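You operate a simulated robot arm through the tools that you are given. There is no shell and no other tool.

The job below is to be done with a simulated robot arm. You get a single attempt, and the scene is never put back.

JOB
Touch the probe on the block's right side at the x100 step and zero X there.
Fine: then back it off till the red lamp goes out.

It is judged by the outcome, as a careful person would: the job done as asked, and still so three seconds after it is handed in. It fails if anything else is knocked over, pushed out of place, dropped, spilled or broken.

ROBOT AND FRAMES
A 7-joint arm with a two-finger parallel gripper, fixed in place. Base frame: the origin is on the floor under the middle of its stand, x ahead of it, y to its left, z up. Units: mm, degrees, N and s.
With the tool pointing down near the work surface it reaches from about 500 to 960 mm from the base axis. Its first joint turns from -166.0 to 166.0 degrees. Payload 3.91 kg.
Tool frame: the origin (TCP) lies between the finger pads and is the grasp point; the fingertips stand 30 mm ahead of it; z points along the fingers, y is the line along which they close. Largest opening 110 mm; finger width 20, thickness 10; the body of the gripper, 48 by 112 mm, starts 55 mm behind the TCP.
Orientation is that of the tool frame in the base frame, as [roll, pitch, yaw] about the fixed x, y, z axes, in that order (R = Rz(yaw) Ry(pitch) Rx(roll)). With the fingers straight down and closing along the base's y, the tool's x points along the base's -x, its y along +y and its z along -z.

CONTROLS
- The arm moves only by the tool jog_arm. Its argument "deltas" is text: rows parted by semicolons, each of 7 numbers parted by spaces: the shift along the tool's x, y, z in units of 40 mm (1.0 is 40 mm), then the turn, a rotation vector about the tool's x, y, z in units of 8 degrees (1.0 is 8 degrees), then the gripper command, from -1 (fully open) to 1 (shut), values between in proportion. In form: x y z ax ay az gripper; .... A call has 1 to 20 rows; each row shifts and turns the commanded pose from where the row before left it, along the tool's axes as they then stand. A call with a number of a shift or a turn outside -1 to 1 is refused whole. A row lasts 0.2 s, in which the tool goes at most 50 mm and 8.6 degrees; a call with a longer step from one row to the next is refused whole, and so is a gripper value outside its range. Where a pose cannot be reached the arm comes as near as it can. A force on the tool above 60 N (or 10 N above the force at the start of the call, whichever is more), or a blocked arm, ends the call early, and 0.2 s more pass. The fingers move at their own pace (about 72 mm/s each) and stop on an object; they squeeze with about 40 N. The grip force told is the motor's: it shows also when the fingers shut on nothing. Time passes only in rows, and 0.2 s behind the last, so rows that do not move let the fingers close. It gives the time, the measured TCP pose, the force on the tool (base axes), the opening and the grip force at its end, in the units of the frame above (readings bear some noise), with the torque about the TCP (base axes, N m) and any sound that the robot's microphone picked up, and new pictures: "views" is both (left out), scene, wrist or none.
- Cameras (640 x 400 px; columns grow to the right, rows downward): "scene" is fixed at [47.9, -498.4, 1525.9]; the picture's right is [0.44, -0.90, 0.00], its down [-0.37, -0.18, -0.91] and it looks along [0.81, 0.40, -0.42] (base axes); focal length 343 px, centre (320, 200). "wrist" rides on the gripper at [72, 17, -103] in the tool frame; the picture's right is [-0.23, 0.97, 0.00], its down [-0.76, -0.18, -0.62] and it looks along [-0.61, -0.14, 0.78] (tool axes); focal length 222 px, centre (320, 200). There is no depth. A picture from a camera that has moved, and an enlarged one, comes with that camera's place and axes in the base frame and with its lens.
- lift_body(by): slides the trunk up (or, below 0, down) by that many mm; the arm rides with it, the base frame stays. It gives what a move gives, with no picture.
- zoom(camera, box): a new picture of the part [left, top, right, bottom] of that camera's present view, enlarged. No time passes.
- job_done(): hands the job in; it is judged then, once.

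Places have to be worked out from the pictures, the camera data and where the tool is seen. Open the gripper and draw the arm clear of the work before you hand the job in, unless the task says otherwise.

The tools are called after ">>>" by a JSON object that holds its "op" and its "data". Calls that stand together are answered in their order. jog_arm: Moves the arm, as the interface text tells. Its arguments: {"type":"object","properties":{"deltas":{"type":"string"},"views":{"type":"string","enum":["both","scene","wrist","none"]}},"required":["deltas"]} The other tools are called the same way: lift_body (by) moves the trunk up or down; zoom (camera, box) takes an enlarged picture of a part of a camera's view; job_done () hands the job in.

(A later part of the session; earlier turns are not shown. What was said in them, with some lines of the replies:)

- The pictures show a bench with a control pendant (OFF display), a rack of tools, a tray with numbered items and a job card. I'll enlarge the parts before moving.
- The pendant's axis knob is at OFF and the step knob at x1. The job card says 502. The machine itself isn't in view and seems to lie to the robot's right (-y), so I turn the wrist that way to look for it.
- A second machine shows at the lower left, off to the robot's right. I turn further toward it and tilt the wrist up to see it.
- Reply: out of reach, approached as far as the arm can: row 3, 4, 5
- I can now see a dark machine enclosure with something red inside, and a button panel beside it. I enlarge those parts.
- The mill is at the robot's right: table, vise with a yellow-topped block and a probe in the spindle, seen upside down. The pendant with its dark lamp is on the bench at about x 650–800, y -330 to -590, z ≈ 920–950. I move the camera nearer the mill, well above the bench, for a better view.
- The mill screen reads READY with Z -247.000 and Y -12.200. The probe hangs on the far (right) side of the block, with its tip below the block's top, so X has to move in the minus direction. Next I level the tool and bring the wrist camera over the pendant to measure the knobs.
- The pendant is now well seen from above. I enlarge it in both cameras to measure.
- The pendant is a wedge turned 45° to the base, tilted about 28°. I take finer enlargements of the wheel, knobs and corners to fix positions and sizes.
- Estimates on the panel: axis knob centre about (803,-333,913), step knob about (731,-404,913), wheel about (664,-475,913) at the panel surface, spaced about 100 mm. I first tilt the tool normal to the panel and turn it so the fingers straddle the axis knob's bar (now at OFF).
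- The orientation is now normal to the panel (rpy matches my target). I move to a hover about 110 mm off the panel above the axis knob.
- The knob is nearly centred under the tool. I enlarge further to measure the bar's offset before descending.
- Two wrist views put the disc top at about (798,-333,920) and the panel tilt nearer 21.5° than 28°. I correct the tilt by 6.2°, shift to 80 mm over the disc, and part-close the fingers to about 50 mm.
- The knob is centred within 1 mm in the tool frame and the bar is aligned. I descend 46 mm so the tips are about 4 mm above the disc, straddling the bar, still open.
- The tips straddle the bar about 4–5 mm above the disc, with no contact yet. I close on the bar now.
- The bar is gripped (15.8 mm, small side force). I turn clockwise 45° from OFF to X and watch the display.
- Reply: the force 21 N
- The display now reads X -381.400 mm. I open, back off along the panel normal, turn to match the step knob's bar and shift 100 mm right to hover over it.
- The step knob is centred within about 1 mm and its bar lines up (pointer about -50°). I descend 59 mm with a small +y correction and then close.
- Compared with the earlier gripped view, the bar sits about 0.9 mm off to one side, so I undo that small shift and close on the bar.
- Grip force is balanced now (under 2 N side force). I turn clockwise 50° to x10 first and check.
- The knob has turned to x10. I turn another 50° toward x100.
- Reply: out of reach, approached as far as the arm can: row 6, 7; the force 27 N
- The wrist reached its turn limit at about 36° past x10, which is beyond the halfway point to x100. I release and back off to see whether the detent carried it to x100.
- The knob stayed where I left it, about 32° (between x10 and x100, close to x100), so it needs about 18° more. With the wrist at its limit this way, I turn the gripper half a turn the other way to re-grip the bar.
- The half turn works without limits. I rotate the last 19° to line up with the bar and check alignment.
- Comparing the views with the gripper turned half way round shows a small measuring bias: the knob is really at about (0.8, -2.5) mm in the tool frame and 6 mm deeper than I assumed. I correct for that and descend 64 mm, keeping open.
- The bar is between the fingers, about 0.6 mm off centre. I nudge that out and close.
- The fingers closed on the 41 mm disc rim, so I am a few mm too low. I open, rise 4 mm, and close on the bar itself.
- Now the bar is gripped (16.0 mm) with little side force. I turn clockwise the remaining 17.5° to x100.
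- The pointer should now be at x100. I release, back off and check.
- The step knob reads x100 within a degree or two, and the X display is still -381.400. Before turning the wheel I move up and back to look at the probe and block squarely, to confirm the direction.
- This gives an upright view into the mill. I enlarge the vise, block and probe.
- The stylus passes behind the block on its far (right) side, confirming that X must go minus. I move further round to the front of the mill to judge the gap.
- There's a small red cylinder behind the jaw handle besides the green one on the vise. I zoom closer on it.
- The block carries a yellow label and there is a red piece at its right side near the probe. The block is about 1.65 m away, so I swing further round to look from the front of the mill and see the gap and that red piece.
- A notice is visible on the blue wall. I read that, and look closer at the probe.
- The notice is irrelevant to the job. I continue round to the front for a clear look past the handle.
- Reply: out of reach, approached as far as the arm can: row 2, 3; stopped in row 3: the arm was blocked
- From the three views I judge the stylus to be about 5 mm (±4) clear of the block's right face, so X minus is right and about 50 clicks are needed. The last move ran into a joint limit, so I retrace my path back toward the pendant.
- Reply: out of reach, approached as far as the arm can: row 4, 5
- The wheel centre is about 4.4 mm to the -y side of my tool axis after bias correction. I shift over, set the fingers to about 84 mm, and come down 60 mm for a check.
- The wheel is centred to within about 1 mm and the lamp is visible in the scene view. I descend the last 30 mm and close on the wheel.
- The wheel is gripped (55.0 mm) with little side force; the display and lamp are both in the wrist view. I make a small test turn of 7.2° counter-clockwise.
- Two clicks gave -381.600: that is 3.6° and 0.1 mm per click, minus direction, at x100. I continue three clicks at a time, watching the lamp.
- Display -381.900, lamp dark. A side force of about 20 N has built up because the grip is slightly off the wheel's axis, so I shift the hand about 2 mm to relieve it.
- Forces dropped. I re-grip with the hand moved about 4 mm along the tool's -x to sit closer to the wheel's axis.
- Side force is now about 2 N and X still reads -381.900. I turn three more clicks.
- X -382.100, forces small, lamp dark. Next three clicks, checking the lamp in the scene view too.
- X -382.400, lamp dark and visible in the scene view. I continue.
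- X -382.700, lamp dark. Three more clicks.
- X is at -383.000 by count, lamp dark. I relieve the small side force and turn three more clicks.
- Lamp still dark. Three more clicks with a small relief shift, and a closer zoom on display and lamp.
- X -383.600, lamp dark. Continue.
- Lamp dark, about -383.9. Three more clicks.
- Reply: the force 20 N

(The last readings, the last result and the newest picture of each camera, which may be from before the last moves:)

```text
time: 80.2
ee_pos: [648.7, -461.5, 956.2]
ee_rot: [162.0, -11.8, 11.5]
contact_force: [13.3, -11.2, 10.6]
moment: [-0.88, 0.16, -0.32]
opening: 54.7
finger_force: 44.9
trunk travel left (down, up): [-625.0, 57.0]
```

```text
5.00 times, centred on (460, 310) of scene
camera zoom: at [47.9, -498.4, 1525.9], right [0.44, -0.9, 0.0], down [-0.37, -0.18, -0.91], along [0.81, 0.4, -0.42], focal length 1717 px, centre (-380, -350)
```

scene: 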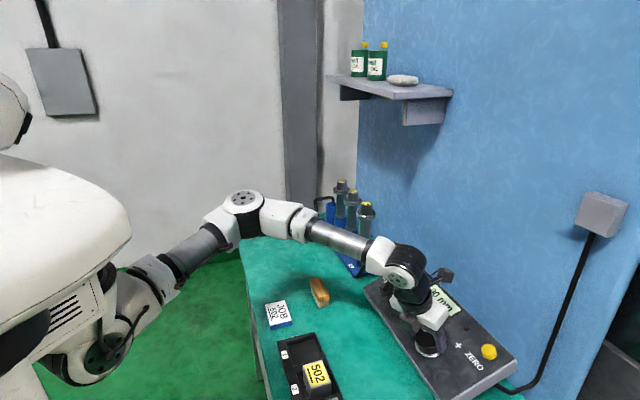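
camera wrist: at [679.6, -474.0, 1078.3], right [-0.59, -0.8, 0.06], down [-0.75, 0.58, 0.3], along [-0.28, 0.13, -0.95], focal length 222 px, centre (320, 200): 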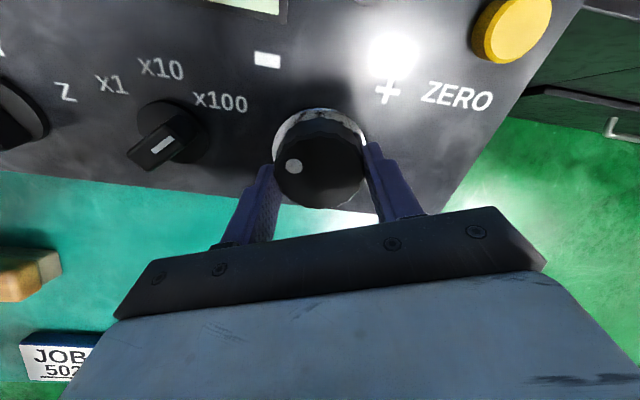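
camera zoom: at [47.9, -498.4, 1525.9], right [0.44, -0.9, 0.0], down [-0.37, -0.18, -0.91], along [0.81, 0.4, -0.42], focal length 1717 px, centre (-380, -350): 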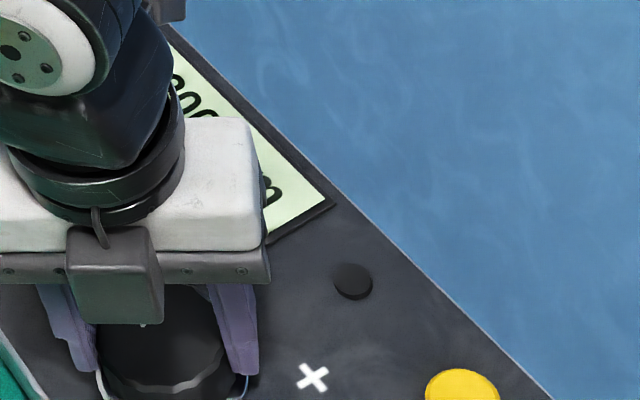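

About -384.2, lamp dark; side force about 20 N, so I shift 2 mm to relieve it and turn three more clicks.

>>> {"op": "jog_arm", "data": {"deltas": "0.027 0.042 0 0 0 0 1; 0 0 0 0 0 -0.45 1; 0 0 0 0 0 -0.45 1; 0 0 0 0 0 -0.45 1; 0 0 0 0 0 0 1", "views": "wrist"}}

>>> {"op": "zoom", "data": {"camera": "scene", "box": [420, 270, 500, 350]}}

```text
time: 81.4
ee_pos: [648.2, -461.7, 955.7]
ee_rot: [160.4, -8.2, 21.9]
contact_force: [0.7, 3.6, 4.1]
moment: [-0.42, 0.55, -0.27]
opening: 54.9
finger_force: 45.2
trunk travel left (down, up): [-625.0, 57.0]
camera wrist: at [694.6, -423.5, 1068.2], right [0.09, -0.95, 0.29], down [-0.91, 0.04, 0.41], along [-0.4, -0.3, -0.86], focal length 222 px, centre (320, 200)
```

wrist: 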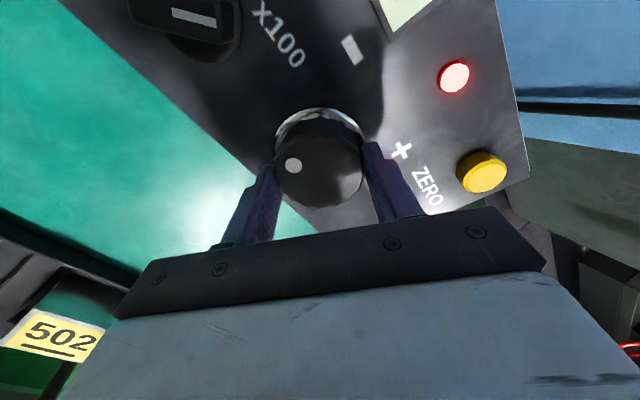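

```text
5.00 times, centred on (460, 310) of scene
camera zoom: at [47.9, -498.4, 1525.9], right [0.44, -0.9, 0.0], down [-0.37, -0.18, -0.91], along [0.81, 0.4, -0.42], focal length 1717 px, centre (-380, -350)
```

zoom: 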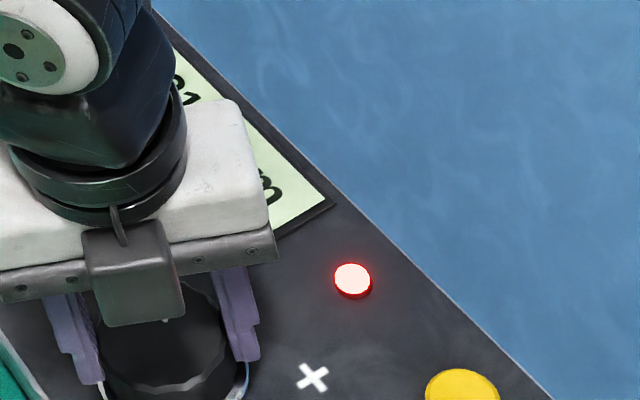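

The red lamp is lit. I read the visible part of the display more closely.

>>> {"op": "zoom", "data": {"camera": "scene", "box": [435, 275, 475, 325]}}

>>> {"op": "zoom", "data": {"camera": "wrist", "box": [360, 0, 520, 120]}}

```text
8.00 times, centred on (455, 300) of scene
camera zoom: at [47.9, -498.4, 1525.9], right [0.44, -0.9, 0.0], down [-0.37, -0.18, -0.91], along [0.81, 0.4, -0.42], focal length 2747 px, centre (-760, -600)
```

zoom: 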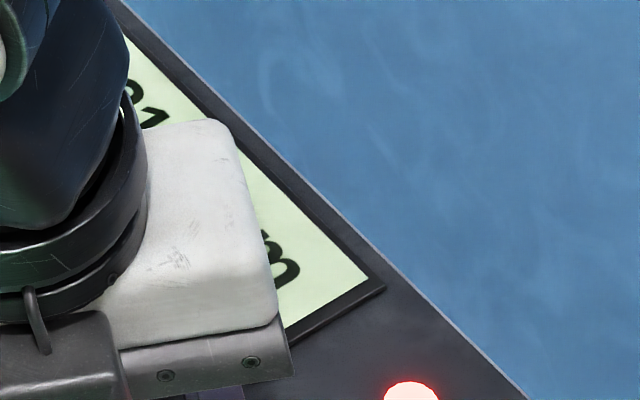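

```text
3.33 times, centred on (440, 60) of wrist
camera zoom: at [694.6, -423.5, 1068.2], right [0.09, -0.95, 0.29], down [-0.91, 0.04, 0.41], along [-0.4, -0.3, -0.86], focal length 740 px, centre (-80, 667)
```

zoom: 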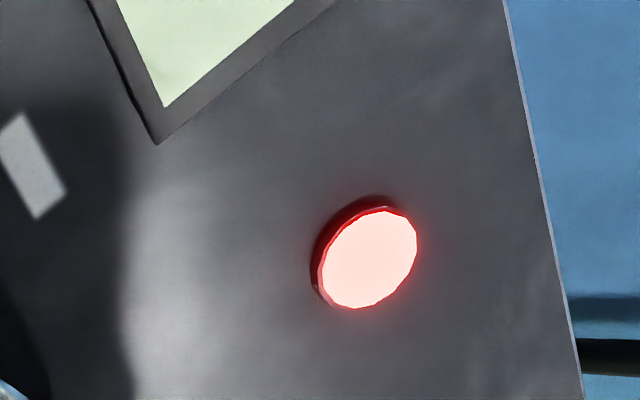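

I release the wheel carefully and lift away to read the display fully.

>>> {"op": "jog_arm", "data": {"deltas": "0 0 0 0 0 0 0.2; 0 0 0 0 0 0 -0.27; 0 0 0 0 0 0 -0.527; 0 0 0 0 0 0 -0.527; 0 0 -0.5 0 0 0 -0.527; 0 0 -0.75 0 0 0 -0.527; 0 0 -0.75 0 0 0 -0.527; 0 0 -0.75 0 0 0 -0.527; 0 0 0 0 0 0 -0.527", "views": "both"}}

>>> {"op": "zoom", "data": {"camera": "scene", "box": [380, 250, 500, 370]}}

```text
time: 83.4
ee_pos: [620.7, -433.3, 1057.8]
ee_rot: [160.3, -8.3, 21.9]
contact_force: [-0.7, 0.1, -0.6]
moment: [-0.01, -0.02, -0.01]
opening: 83.9
finger_force: 0.0
trunk travel left (down, up): [-625.0, 57.0]
camera wrist: at [666.7, -395.2, 1170.7], right [0.09, -0.95, 0.29], down [-0.91, 0.04, 0.41], along [-0.4, -0.3, -0.86], focal length 222 px, centre (320, 200)
```

scene: 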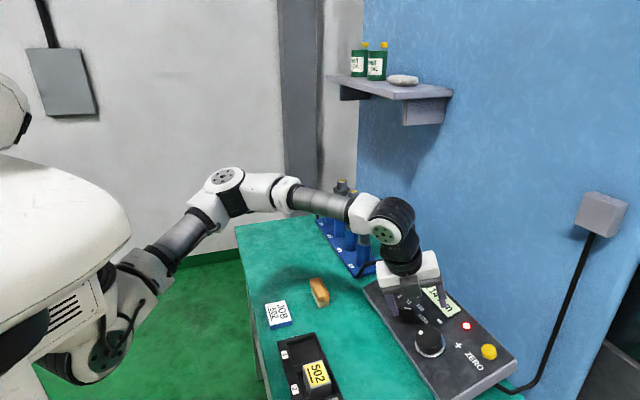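
wrist: 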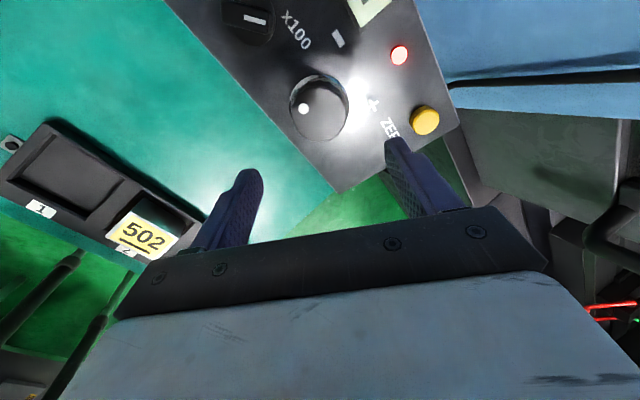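

```text
3.33 times, centred on (440, 310) of scene
camera zoom: at [47.9, -498.4, 1525.9], right [0.44, -0.9, 0.0], down [-0.37, -0.18, -0.91], along [0.81, 0.4, -0.42], focal length 1145 px, centre (-80, -167)
```

zoom: 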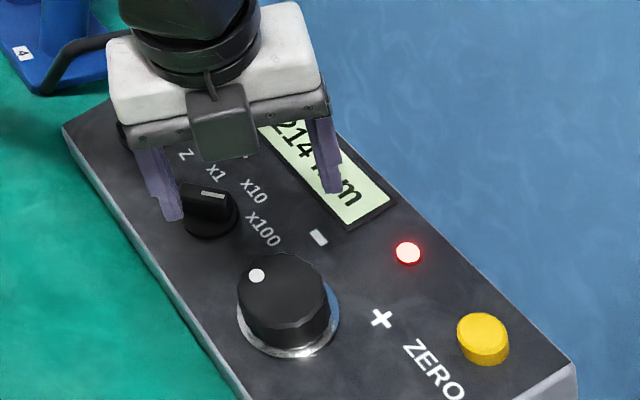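

The display ends in .214 – the axis has stopped at the touch (about -384.214) with the lamp lit, so this is the place to zero. I zoom to locate the ZERO button relative to the wheel.

>>> {"op": "zoom", "data": {"camera": "wrist", "box": [270, 30, 470, 160]}}

>>> {"op": "zoom", "data": {"camera": "scene", "box": [420, 300, 530, 390]}}

```text
3.08 times, centred on (370, 95) of wrist
camera zoom: at [666.7, -395.2, 1170.7], right [0.09, -0.95, 0.29], down [-0.91, 0.04, 0.41], along [-0.4, -0.3, -0.86], focal length 684 px, centre (166, 523)
```

zoom: 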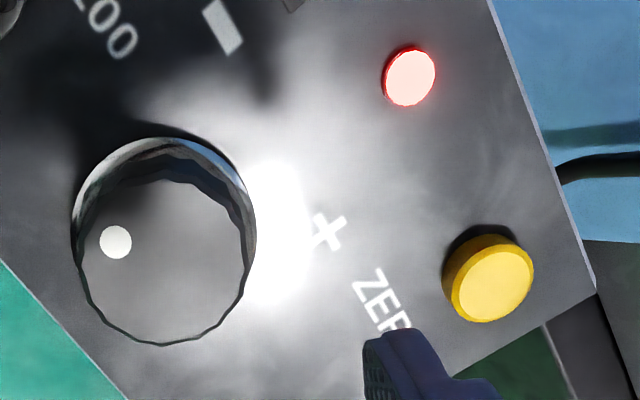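

```text
4.44 times, centred on (475, 345) of scene
camera zoom: at [47.9, -498.4, 1525.9], right [0.44, -0.9, 0.0], down [-0.37, -0.18, -0.91], along [0.81, 0.4, -0.42], focal length 1526 px, centre (-369, -444)
```

zoom: 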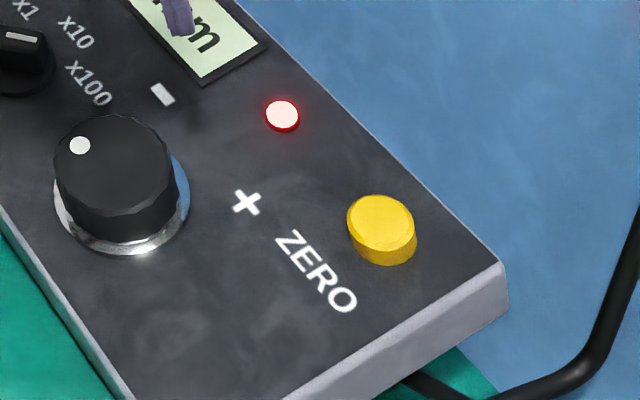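

The ZERO button lies about 82 mm right of and 83 mm up from the wheel. I move over it with the fingers shut and come down to about 10 mm above it.

>>> {"op": "jog_arm", "data": {"deltas": "-0.3375 0.906 0 0 0 0 0; -0.3375 0.906 0 0 0 0 0.5; -0.3375 0.906 0 0 0 0 1; 0 0 0 0 0 0 1; 0 0 0.75 0 0 0 1; 0 0 0.75 0 0 0 1; 0 0 0.5 0 0 0 1; 0 0 0 0 0 0 1; 0 0 0 0 0 0 1", "views": "both"}}

>>> {"op": "zoom", "data": {"camera": "wrist", "box": [250, 90, 390, 220]}}

>>> {"op": "zoom", "data": {"camera": "scene", "box": [380, 250, 530, 390]}}

```text
time: 85.4
ee_pos: [637.0, -566.6, 1013.4]
ee_rot: [160.3, -8.3, 21.8]
contact_force: [-0.2, 0.4, 0.6]
moment: [0.01, -0.04, 0.02]
opening: 0.0
finger_force: 38.0
trunk travel left (down, up): [-625.0, 57.0]
camera wrist: at [683.5, -528.5, 1126.1], right [0.09, -0.95, 0.29], down [-0.91, 0.04, 0.41], along [-0.4, -0.3, -0.86], focal length 222 px, centre (320, 200)
```

scene: 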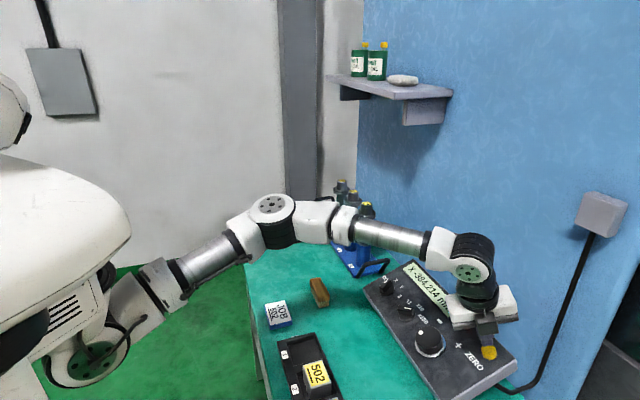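
wrist: 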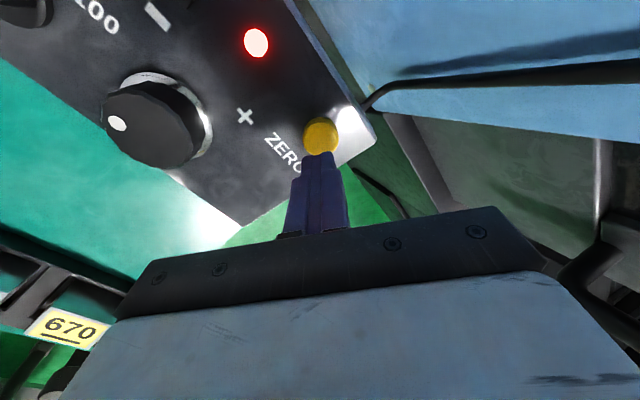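

```text
3.08 times, centred on (320, 155) of wrist
camera zoom: at [683.5, -528.5, 1126.1], right [0.09, -0.95, 0.29], down [-0.91, 0.04, 0.41], along [-0.4, -0.3, -0.86], focal length 684 px, centre (320, 338)
```

zoom: 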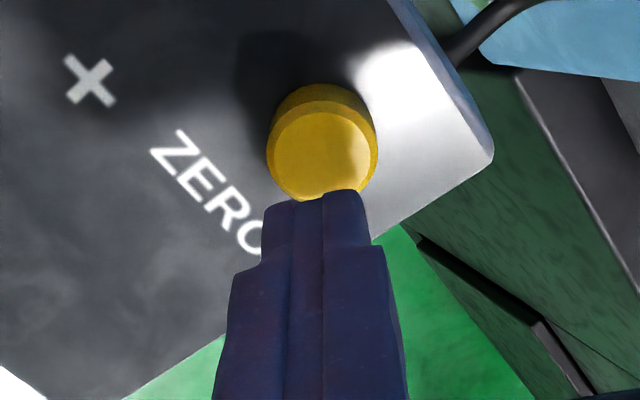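

```text
2.86 times, centred on (455, 320) of scene
camera zoom: at [47.9, -498.4, 1525.9], right [0.44, -0.9, 0.0], down [-0.37, -0.18, -0.91], along [0.81, 0.4, -0.42], focal length 981 px, centre (-66, -143)
```

zoom: 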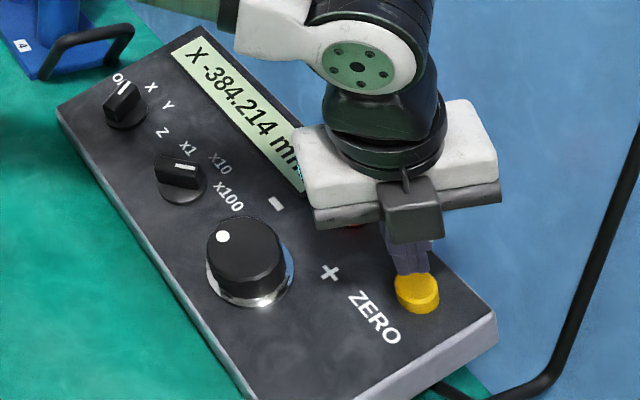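

The full display reads X -384.214 mm and the lamp is lit. The shut fingertips are centred on the ZERO button, about 30 mm above; I go down slowly.

>>> {"op": "jog_arm", "data": {"deltas": "0.02 0.01 0.25 0 0 0 1; 0 0 0.25 0 0 0 1; 0 0 0.125 0 0 0 1; 0 0 0 0 0 0 1", "views": "wrist"}}

>>> {"op": "zoom", "data": {"camera": "wrist", "box": [270, 110, 370, 210]}}

>>> {"op": "zoom", "data": {"camera": "scene", "box": [380, 250, 530, 390]}}

```text
time: 86.4
ee_pos: [645.0, -572.0, 991.2]
ee_rot: [160.2, -8.3, 22.1]
contact_force: [0.3, 0.8, -0.1]
moment: [-0.01, -0.01, 0.0]
opening: 0.0
finger_force: 37.5
trunk travel left (down, up): [-625.0, 57.0]
camera wrist: at [690.8, -534.3, 1103.6], right [0.09, -0.95, 0.29], down [-0.91, 0.04, 0.41], along [-0.4, -0.3, -0.86], focal length 222 px, centre (320, 200)
```

wrist: 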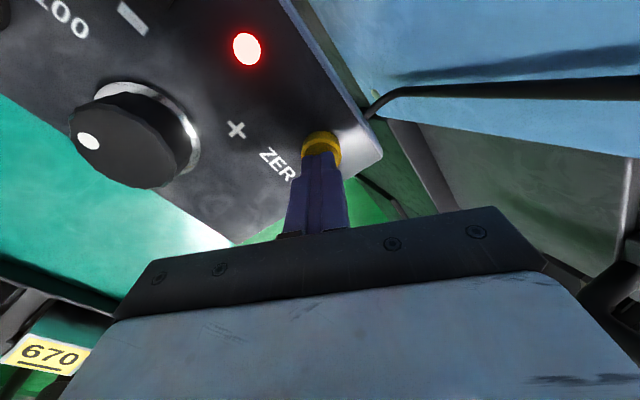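

```text
4.00 times, centred on (320, 160) of wrist
camera zoom: at [690.8, -534.3, 1103.6], right [0.09, -0.95, 0.29], down [-0.91, 0.04, 0.41], along [-0.4, -0.3, -0.86], focal length 888 px, centre (320, 360)
```

zoom: 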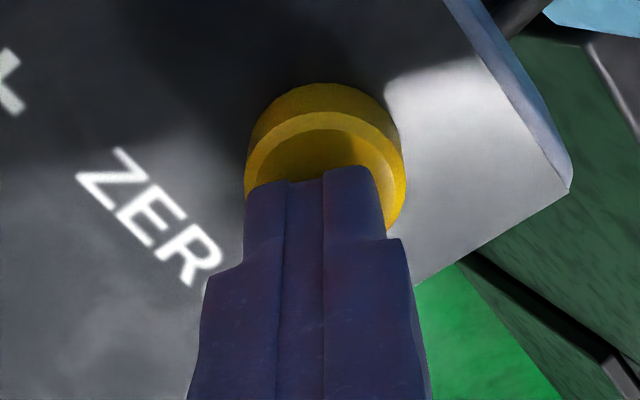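

```text
2.86 times, centred on (455, 320) of scene
camera zoom: at [47.9, -498.4, 1525.9], right [0.44, -0.9, 0.0], down [-0.37, -0.18, -0.91], along [0.81, 0.4, -0.42], focal length 981 px, centre (-66, -143)
```

zoom: 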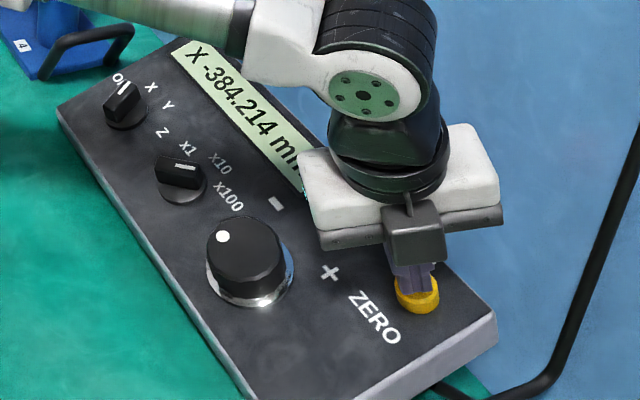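

The tips are just above the button. I press gently in 1.5 mm steps, watching force and display.

>>> {"op": "jog_arm", "data": {"deltas": "0 0 0.0375 0 0 0 1; 0 0 0.0375 0 0 0 1; 0 0 0.0375 0 0 0 1; 0 0 0 0 0 0 1", "views": "none"}}

>>> {"op": "zoom", "data": {"camera": "scene", "box": [380, 250, 530, 390]}}

```text
time: 87.4
ee_pos: [646.1, -573.4, 987.9]
ee_rot: [160.3, -8.4, 21.9]
contact_force: [-0.1, 0.3, 1.5]
moment: [-0.01, -0.02, 0.01]
opening: 0.0
finger_force: 37.9
trunk travel left (down, up): [-625.0, 57.0]
```

```text
2.86 times, centred on (455, 320) of scene
camera zoom: at [47.9, -498.4, 1525.9], right [0.44, -0.9, 0.0], down [-0.37, -0.18, -0.91], along [0.81, 0.4, -0.42], focal length 981 px, centre (-66, -143)
```

zoom: 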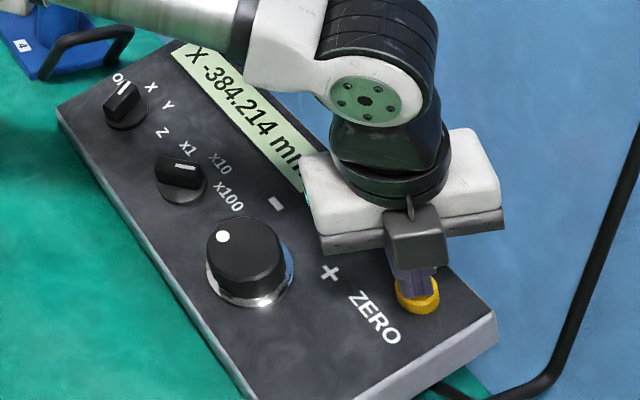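

>>> {"op": "jog_arm", "data": {"deltas": "0 0 0.0375 0 0 0 1; 0 0 0.0375 0 0 0 1; 0 0 0 0 0 0 1", "views": "none"}}

>>> {"op": "zoom", "data": {"camera": "scene", "box": [380, 250, 530, 390]}}

```text
time: 88.2
ee_pos: [645.4, -574.7, 985.3]
ee_rot: [160.3, -8.3, 21.9]
contact_force: [0.2, 0.3, 1.9]
moment: [-0.06, -0.04, 0.02]
opening: 0.0
finger_force: 37.2
trunk travel left (down, up): [-625.0, 57.0]
heard: click
```

```text
2.86 times, centred on (455, 320) of scene
camera zoom: at [47.9, -498.4, 1525.9], right [0.44, -0.9, 0.0], down [-0.37, -0.18, -0.91], along [0.81, 0.4, -0.42], focal length 981 px, centre (-66, -143)
```

zoom: 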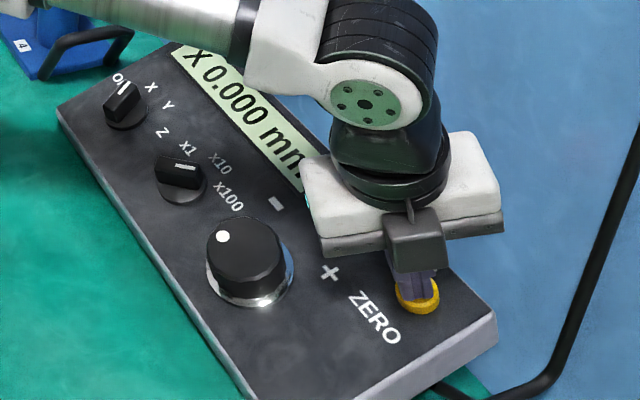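

A click was heard and the display reads X 0.000 mm. I lift off the button, return over the wheel with the fingers opened, and check the lamp.

>>> {"op": "jog_arm", "data": {"deltas": "0 0 -0.25 0 0 0 1; 0 0 -1 0 0 0 1; 0 0 -1 0 0 0 1; 0.331 -0.909 0 0 0 0 0.3; 0.331 -0.909 0 0 0 0 -0.3; 0.331 -0.909 0 0 0 0 -0.527; 0 0 0 0 0 0 -0.527; 0 0 0 0 0 0 -0.527", "views": "both"}}

>>> {"op": "zoom", "data": {"camera": "scene", "box": [380, 250, 530, 390]}}

>>> {"op": "zoom", "data": {"camera": "wrist", "box": [240, 30, 440, 180]}}

```text
time: 90.0
ee_pos: [625.1, -438.3, 1038.9]
ee_rot: [160.3, -8.2, 21.9]
contact_force: [-0.2, 0.1, 0.1]
moment: [-0.06, 0.02, 0.0]
opening: 84.0
finger_force: 0.1
trunk travel left (down, up): [-625.0, 57.0]
camera wrist: at [672.7, -400.4, 1151.1], right [0.09, -0.95, 0.29], down [-0.91, 0.04, 0.41], along [-0.4, -0.3, -0.86], focal length 222 px, centre (320, 200)
```

scene: 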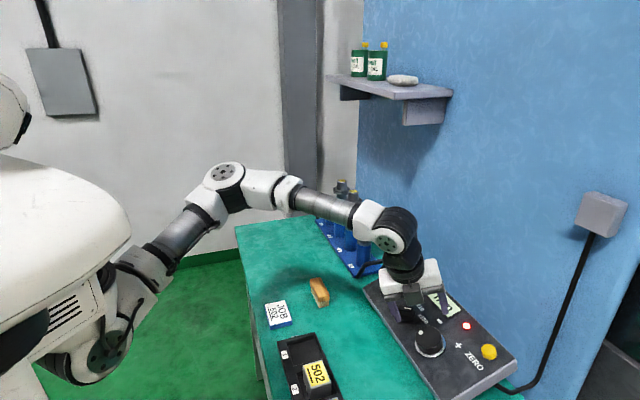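
wrist: 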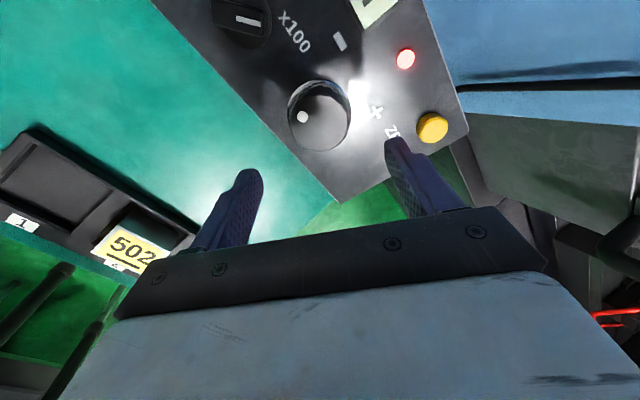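

```text
2.86 times, centred on (455, 320) of scene
camera zoom: at [47.9, -498.4, 1525.9], right [0.44, -0.9, 0.0], down [-0.37, -0.18, -0.91], along [0.81, 0.4, -0.42], focal length 981 px, centre (-66, -143)
```

zoom: 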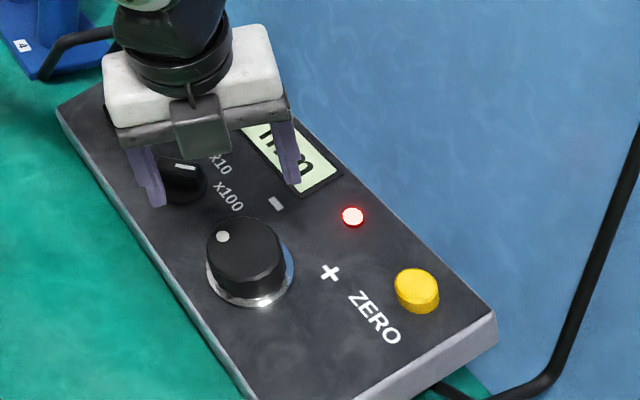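

```text
2.67 times, centred on (340, 105) of wrist
camera zoom: at [672.7, -400.4, 1151.1], right [0.09, -0.95, 0.29], down [-0.91, 0.04, 0.41], along [-0.4, -0.3, -0.86], focal length 592 px, centre (267, 453)
```

zoom: 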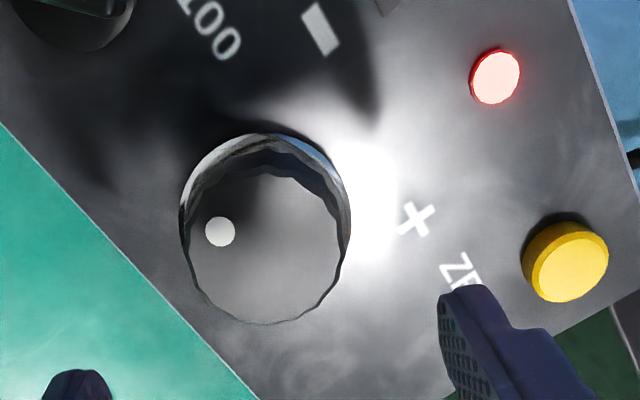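

The lamp is still lit and X is zeroed. I descend on the wheel again and close on it.

>>> {"op": "jog_arm", "data": {"deltas": "0 0 0.75 0 0 0 -0.527; 0 0 0.75 0 0 0 -0.527; 0 0 0.4375 0 0 0 -0.527; 0 0 0.25 0 0 0 -0.527; 0 0 0 0 0 0 -0.527; 0 0 0 0 0 0 -0.2; 0 0 0 0 0 0 0.1; 0 0 0 0 0 0 1; 0 0 0 0 0 0 1", "views": "both"}}

>>> {"op": "zoom", "data": {"camera": "scene", "box": [380, 250, 530, 390]}}

```text
time: 92.0
ee_pos: [649.0, -460.7, 955.4]
ee_rot: [160.4, -8.3, 21.9]
contact_force: [-3.5, 6.2, -3.1]
moment: [0.49, -0.13, 0.18]
opening: 54.5
finger_force: 44.9
trunk travel left (down, up): [-625.0, 57.0]
camera wrist: at [695.3, -423.4, 1068.0], right [0.09, -0.95, 0.29], down [-0.91, 0.04, 0.41], along [-0.4, -0.3, -0.86], focal length 222 px, centre (320, 200)
```

scene: 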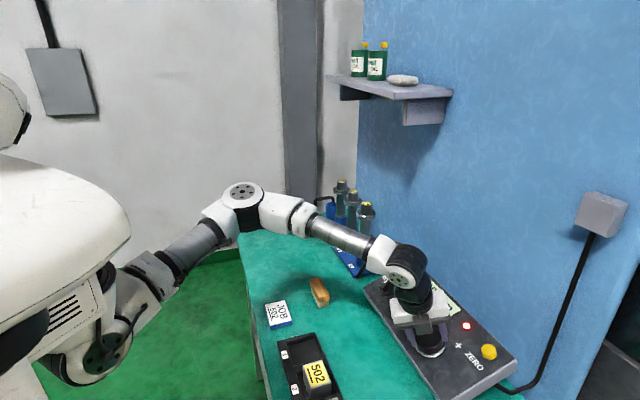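
wrist: 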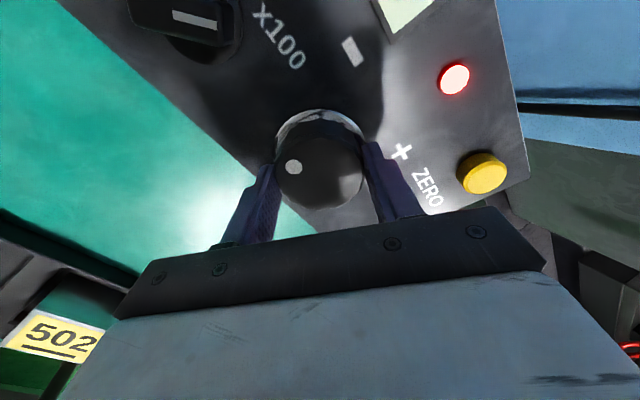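

```text
2.86 times, centred on (455, 320) of scene
camera zoom: at [47.9, -498.4, 1525.9], right [0.44, -0.9, 0.0], down [-0.37, -0.18, -0.91], along [0.81, 0.4, -0.42], focal length 981 px, centre (-66, -143)
```

zoom: 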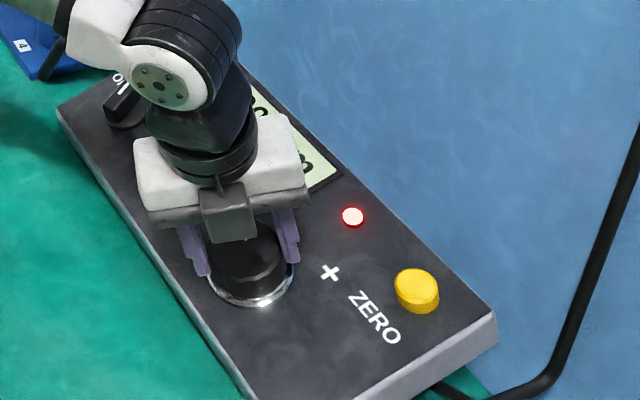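

The wheel is gripped and the lamp is still lit. I turn one click (3.6°) clockwise, the + direction, and check the lamp.

>>> {"op": "jog_arm", "data": {"deltas": "0 0 0 0 0 0.45 1; 0 0 0 0 0 0 1; 0 0 0 0 0 0 1", "views": "wrist"}}

>>> {"op": "zoom", "data": {"camera": "scene", "box": [380, 250, 530, 390]}}

```text
time: 92.8
ee_pos: [650.0, -461.0, 956.2]
ee_rot: [161.0, -9.5, 18.4]
contact_force: [-2.8, 8.7, -6.0]
moment: [0.9, -0.42, 0.36]
opening: 54.9
finger_force: 44.8
trunk travel left (down, up): [-625.0, 57.0]
camera wrist: at [695.6, -427.8, 1069.3], right [0.03, -0.96, 0.28], down [-0.91, 0.09, 0.4], along [-0.41, -0.26, -0.88], focal length 222 px, centre (320, 200)
```

wrist: 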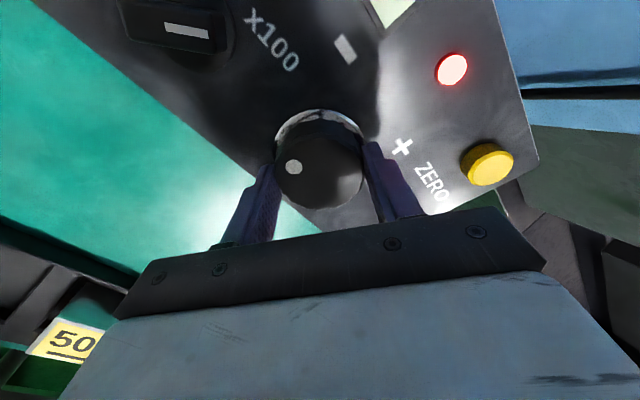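

```text
2.86 times, centred on (455, 320) of scene
camera zoom: at [47.9, -498.4, 1525.9], right [0.44, -0.9, 0.0], down [-0.37, -0.18, -0.91], along [0.81, 0.4, -0.42], focal length 981 px, centre (-66, -143)
```

zoom: 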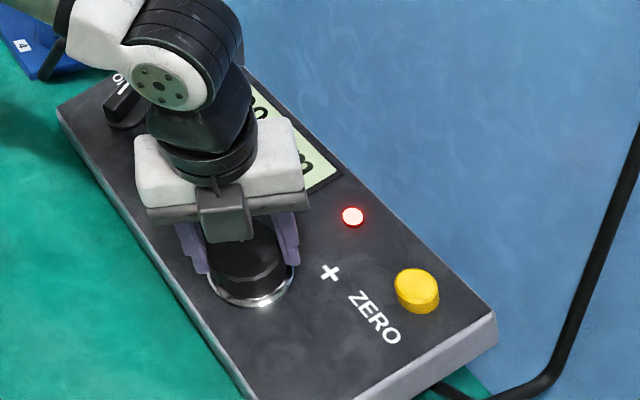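

Lamp still lit after the first 3.6°. I turn another click.

>>> {"op": "jog_arm", "data": {"deltas": "0 0 0 0 0 0.45 1; 0 0 0 0 0 0 1; 0 0 0 0 0 0 1", "views": "wrist"}}

>>> {"op": "zoom", "data": {"camera": "scene", "box": [420, 270, 500, 350]}}

```text
time: 93.6
ee_pos: [648.8, -460.8, 955.7]
ee_rot: [161.5, -10.8, 15.1]
contact_force: [-4.4, 11.7, -8.5]
moment: [0.85, -0.52, 0.38]
opening: 54.6
finger_force: 44.6
trunk travel left (down, up): [-625.0, 57.0]
camera wrist: at [695.6, -432.3, 1070.6], right [-0.03, -0.96, 0.26], down [-0.91, 0.13, 0.38], along [-0.41, -0.23, -0.89], focal length 222 px, centre (320, 200)
```

wrist: 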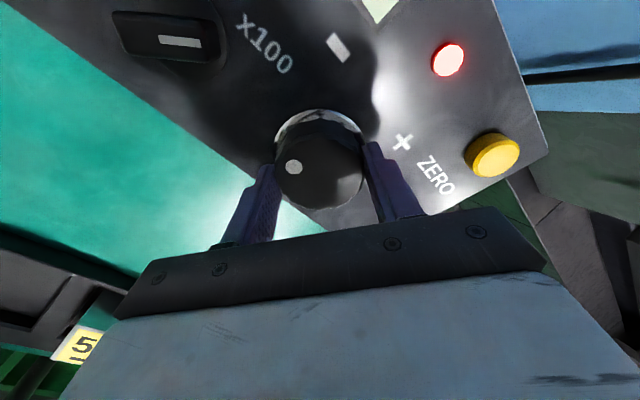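

```text
5.00 times, centred on (460, 310) of scene
camera zoom: at [47.9, -498.4, 1525.9], right [0.44, -0.9, 0.0], down [-0.37, -0.18, -0.91], along [0.81, 0.4, -0.42], focal length 1717 px, centre (-380, -350)
```

zoom: 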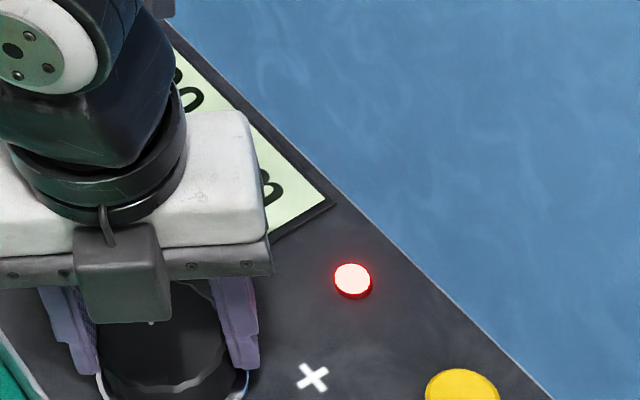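

Still lit; the wheel is turning with the hand. Another click.

>>> {"op": "jog_arm", "data": {"deltas": "0 0 0 0 0 0.45 1; 0 0 0 0 0 0 1; 0 0 0 0 0 0 1", "views": "wrist"}}

>>> {"op": "zoom", "data": {"camera": "scene", "box": [420, 270, 500, 350]}}

```text
time: 94.4
ee_pos: [648.8, -460.5, 955.9]
ee_rot: [162.2, -11.7, 11.6]
contact_force: [-4.2, 12.6, -8.9]
moment: [0.85, -0.24, 0.3]
opening: 54.7
finger_force: 44.9
trunk travel left (down, up): [-625.0, 57.0]
camera wrist: at [695.3, -436.7, 1071.8], right [-0.09, -0.96, 0.25], down [-0.91, 0.18, 0.37], along [-0.4, -0.19, -0.9], focal length 222 px, centre (320, 200)
```

wrist: 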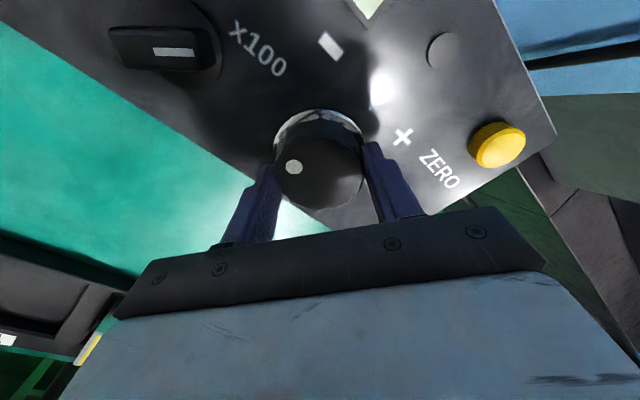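

```text
5.00 times, centred on (460, 310) of scene
camera zoom: at [47.9, -498.4, 1525.9], right [0.44, -0.9, 0.0], down [-0.37, -0.18, -0.91], along [0.81, 0.4, -0.42], focal length 1717 px, centre (-380, -350)
```

zoom: 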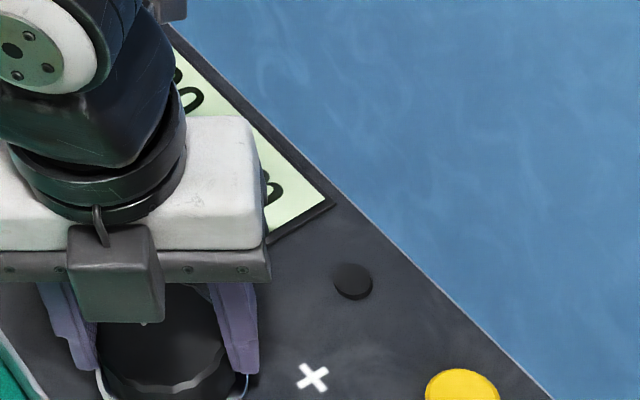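

The red lamp has gone out. I stop there, open the fingers gently and lift straight off to check the display and lamp.

>>> {"op": "jog_arm", "data": {"deltas": "0 0 0 0 0 0 0.3; 0 0 0 0 0 0 0; 0 0 0 0 0 0 -0.3; 0 0 0 0 0 0 -0.527; 0 0 0 0 0 0 -0.527; 0 0 -0.5 0 0 0 -0.527; 0 0 -0.75 0 0 0 -0.527; 0 0 -0.75 0 0 0 -0.527; 0 0 -1 0 0 0 -0.527; 0 0 -1 0 0 0 -0.527; 0 0 0 0 0 0 -0.527", "views": "both"}}

>>> {"op": "zoom", "data": {"camera": "scene", "box": [360, 250, 530, 390]}}

```text
time: 96.8
ee_pos: [608.7, -420.0, 1105.5]
ee_rot: [162.2, -11.8, 11.4]
contact_force: [-0.4, 0.0, -0.1]
moment: [-0.02, -0.01, -0.01]
opening: 84.0
finger_force: 0.1
trunk travel left (down, up): [-625.0, 57.0]
camera wrist: at [654.8, -395.1, 1222.0], right [-0.09, -0.96, 0.25], down [-0.91, 0.18, 0.37], along [-0.4, -0.19, -0.9], focal length 222 px, centre (320, 200)
```

scene: 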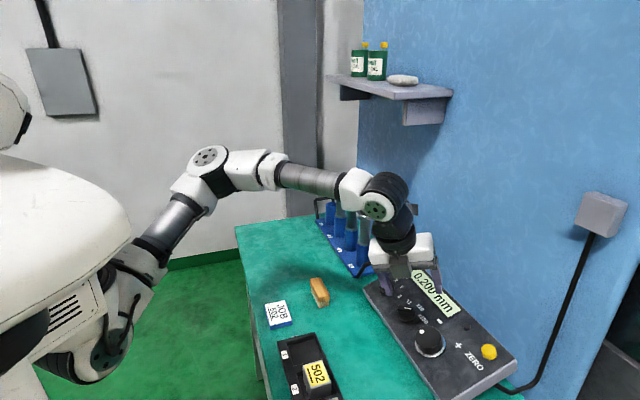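
wrist: 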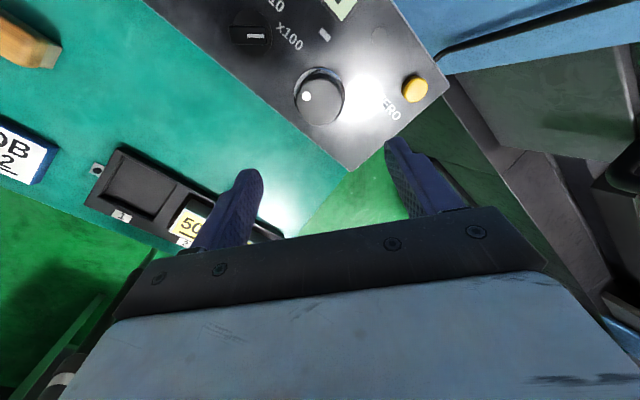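

```text
2.86 times, centred on (445, 320) of scene
camera zoom: at [47.9, -498.4, 1525.9], right [0.44, -0.9, 0.0], down [-0.37, -0.18, -0.91], along [0.81, 0.4, -0.42], focal length 981 px, centre (-37, -143)
```

zoom: 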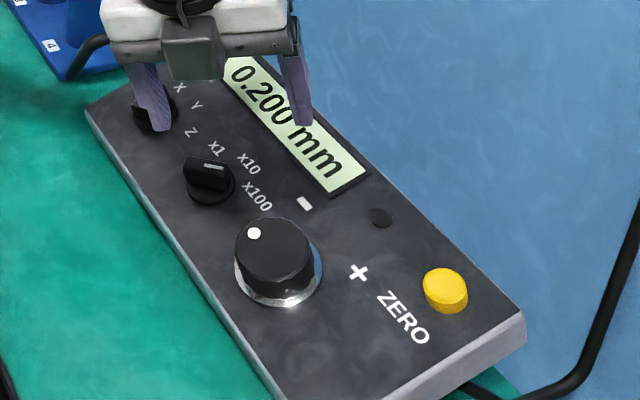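

X reads 0.200 mm and the lamp is out. I now draw the arm up and back, clear of the bench, with the gripper open, and check once more.

>>> {"op": "jog_arm", "data": {"deltas": "0 0 -0.8 0 0 0 -0.527; -0.117 -0.635 -0.66 0 0 0 -1; -0.117 -0.635 -0.66 0 0 0 -1; -0.117 -0.635 -0.66 0 0 0 -1; -0.117 -0.635 -0.66 0 0 0 -1; -0.117 -0.635 -0.66 0 0 0 -1; -0.117 -0.635 -0.66 0 0 0 -1; -0.117 -0.635 -0.66 0 0 0 -1; 0 0 0 0 0 0 -1; 0 0 0 0 0 0 -1; 0 0 0 0 0 0 -1; 0 0 0 0 0 0 -1; 0 0 0 0 0 0 -1", "views": "both"}}

>>> {"op": "zoom", "data": {"camera": "scene", "box": [360, 250, 530, 390]}}

>>> {"op": "zoom", "data": {"camera": "scene", "box": [240, 170, 400, 400]}}

```text
time: 99.6
ee_pos: [498.6, -202.0, 1246.1]
ee_rot: [162.1, -11.8, 11.6]
contact_force: [0.7, 0.6, 0.1]
moment: [0.01, 0.02, -0.03]
opening: 109.7
finger_force: 0.0
trunk travel left (down, up): [-625.0, 57.0]
camera wrist: at [545.1, -177.0, 1363.7], right [-0.09, -0.96, 0.25], down [-0.91, 0.18, 0.37], along [-0.4, -0.19, -0.9], focal length 222 px, centre (320, 200)
```

scene: 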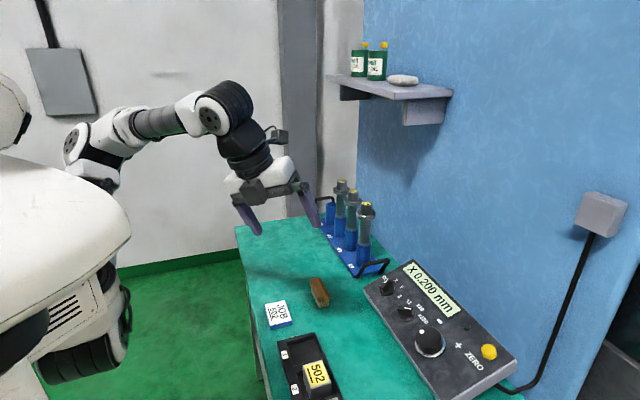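
wrist: 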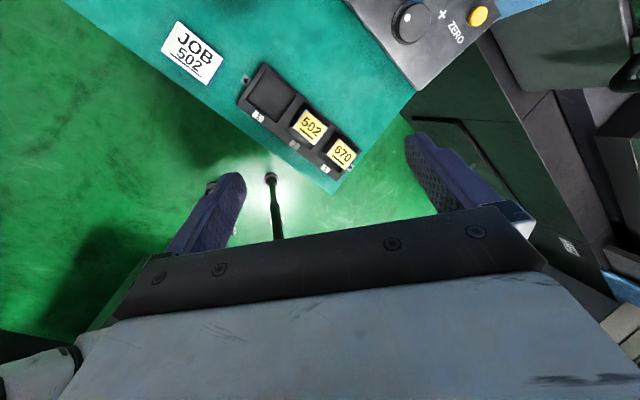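

```text
2.86 times, centred on (445, 320) of scene
camera zoom: at [47.9, -498.4, 1525.9], right [0.44, -0.9, 0.0], down [-0.37, -0.18, -0.91], along [0.81, 0.4, -0.42], focal length 981 px, centre (-37, -143)
```

zoom: 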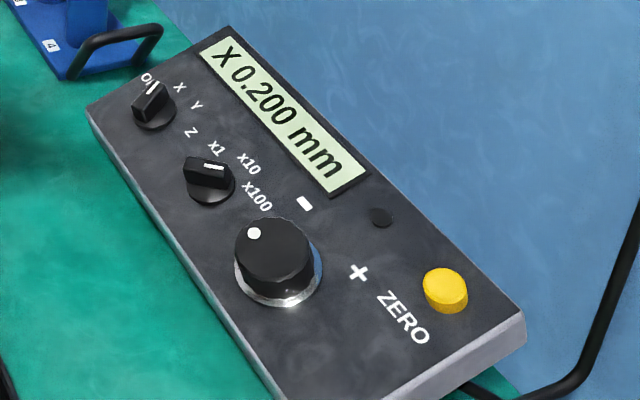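

```text
1.74 times, centred on (320, 285) of scene
camera zoom: at [47.9, -498.4, 1525.9], right [0.44, -0.9, 0.0], down [-0.37, -0.18, -0.91], along [0.81, 0.4, -0.42], focal length 597 px, centre (320, 52)
```

zoom: 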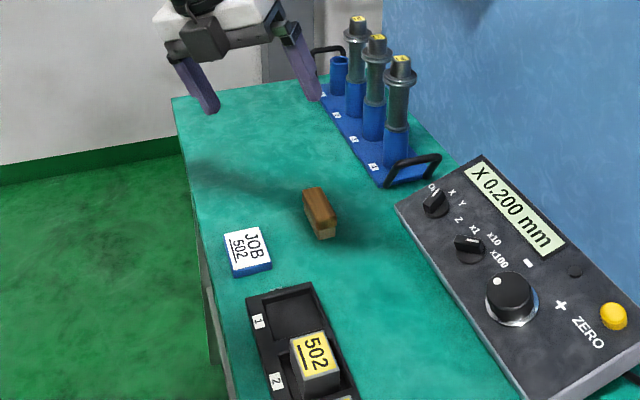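

X was zeroed at the touch and now reads X 0.200 mm, backed off with the red lamp out. The step knob is at x100, everything on the bench is in place, and the arm is clear with the gripper open. I hand the job in.

>>> {"op": "job_done", "data": {}}

```text
The job is handed in.
```

The probe touched the block's right side at the x100 step, and X is zeroed there. I then backed it off until the red lamp went out.

- **Touch and zero:** the axis stopped at X -384.214 with the lamp lit. I pressed ZERO at that point and the display read X 0.000.
- **Back-off:** the lamp stayed lit for the first two clicks and went out on the third. The display now reads X 0.200 mm.
- **Pendant:** I left the axis knob on X and the step knob on x100.
- **Bench:** in the last view nothing on it had moved. The arm is clear with the gripper open.
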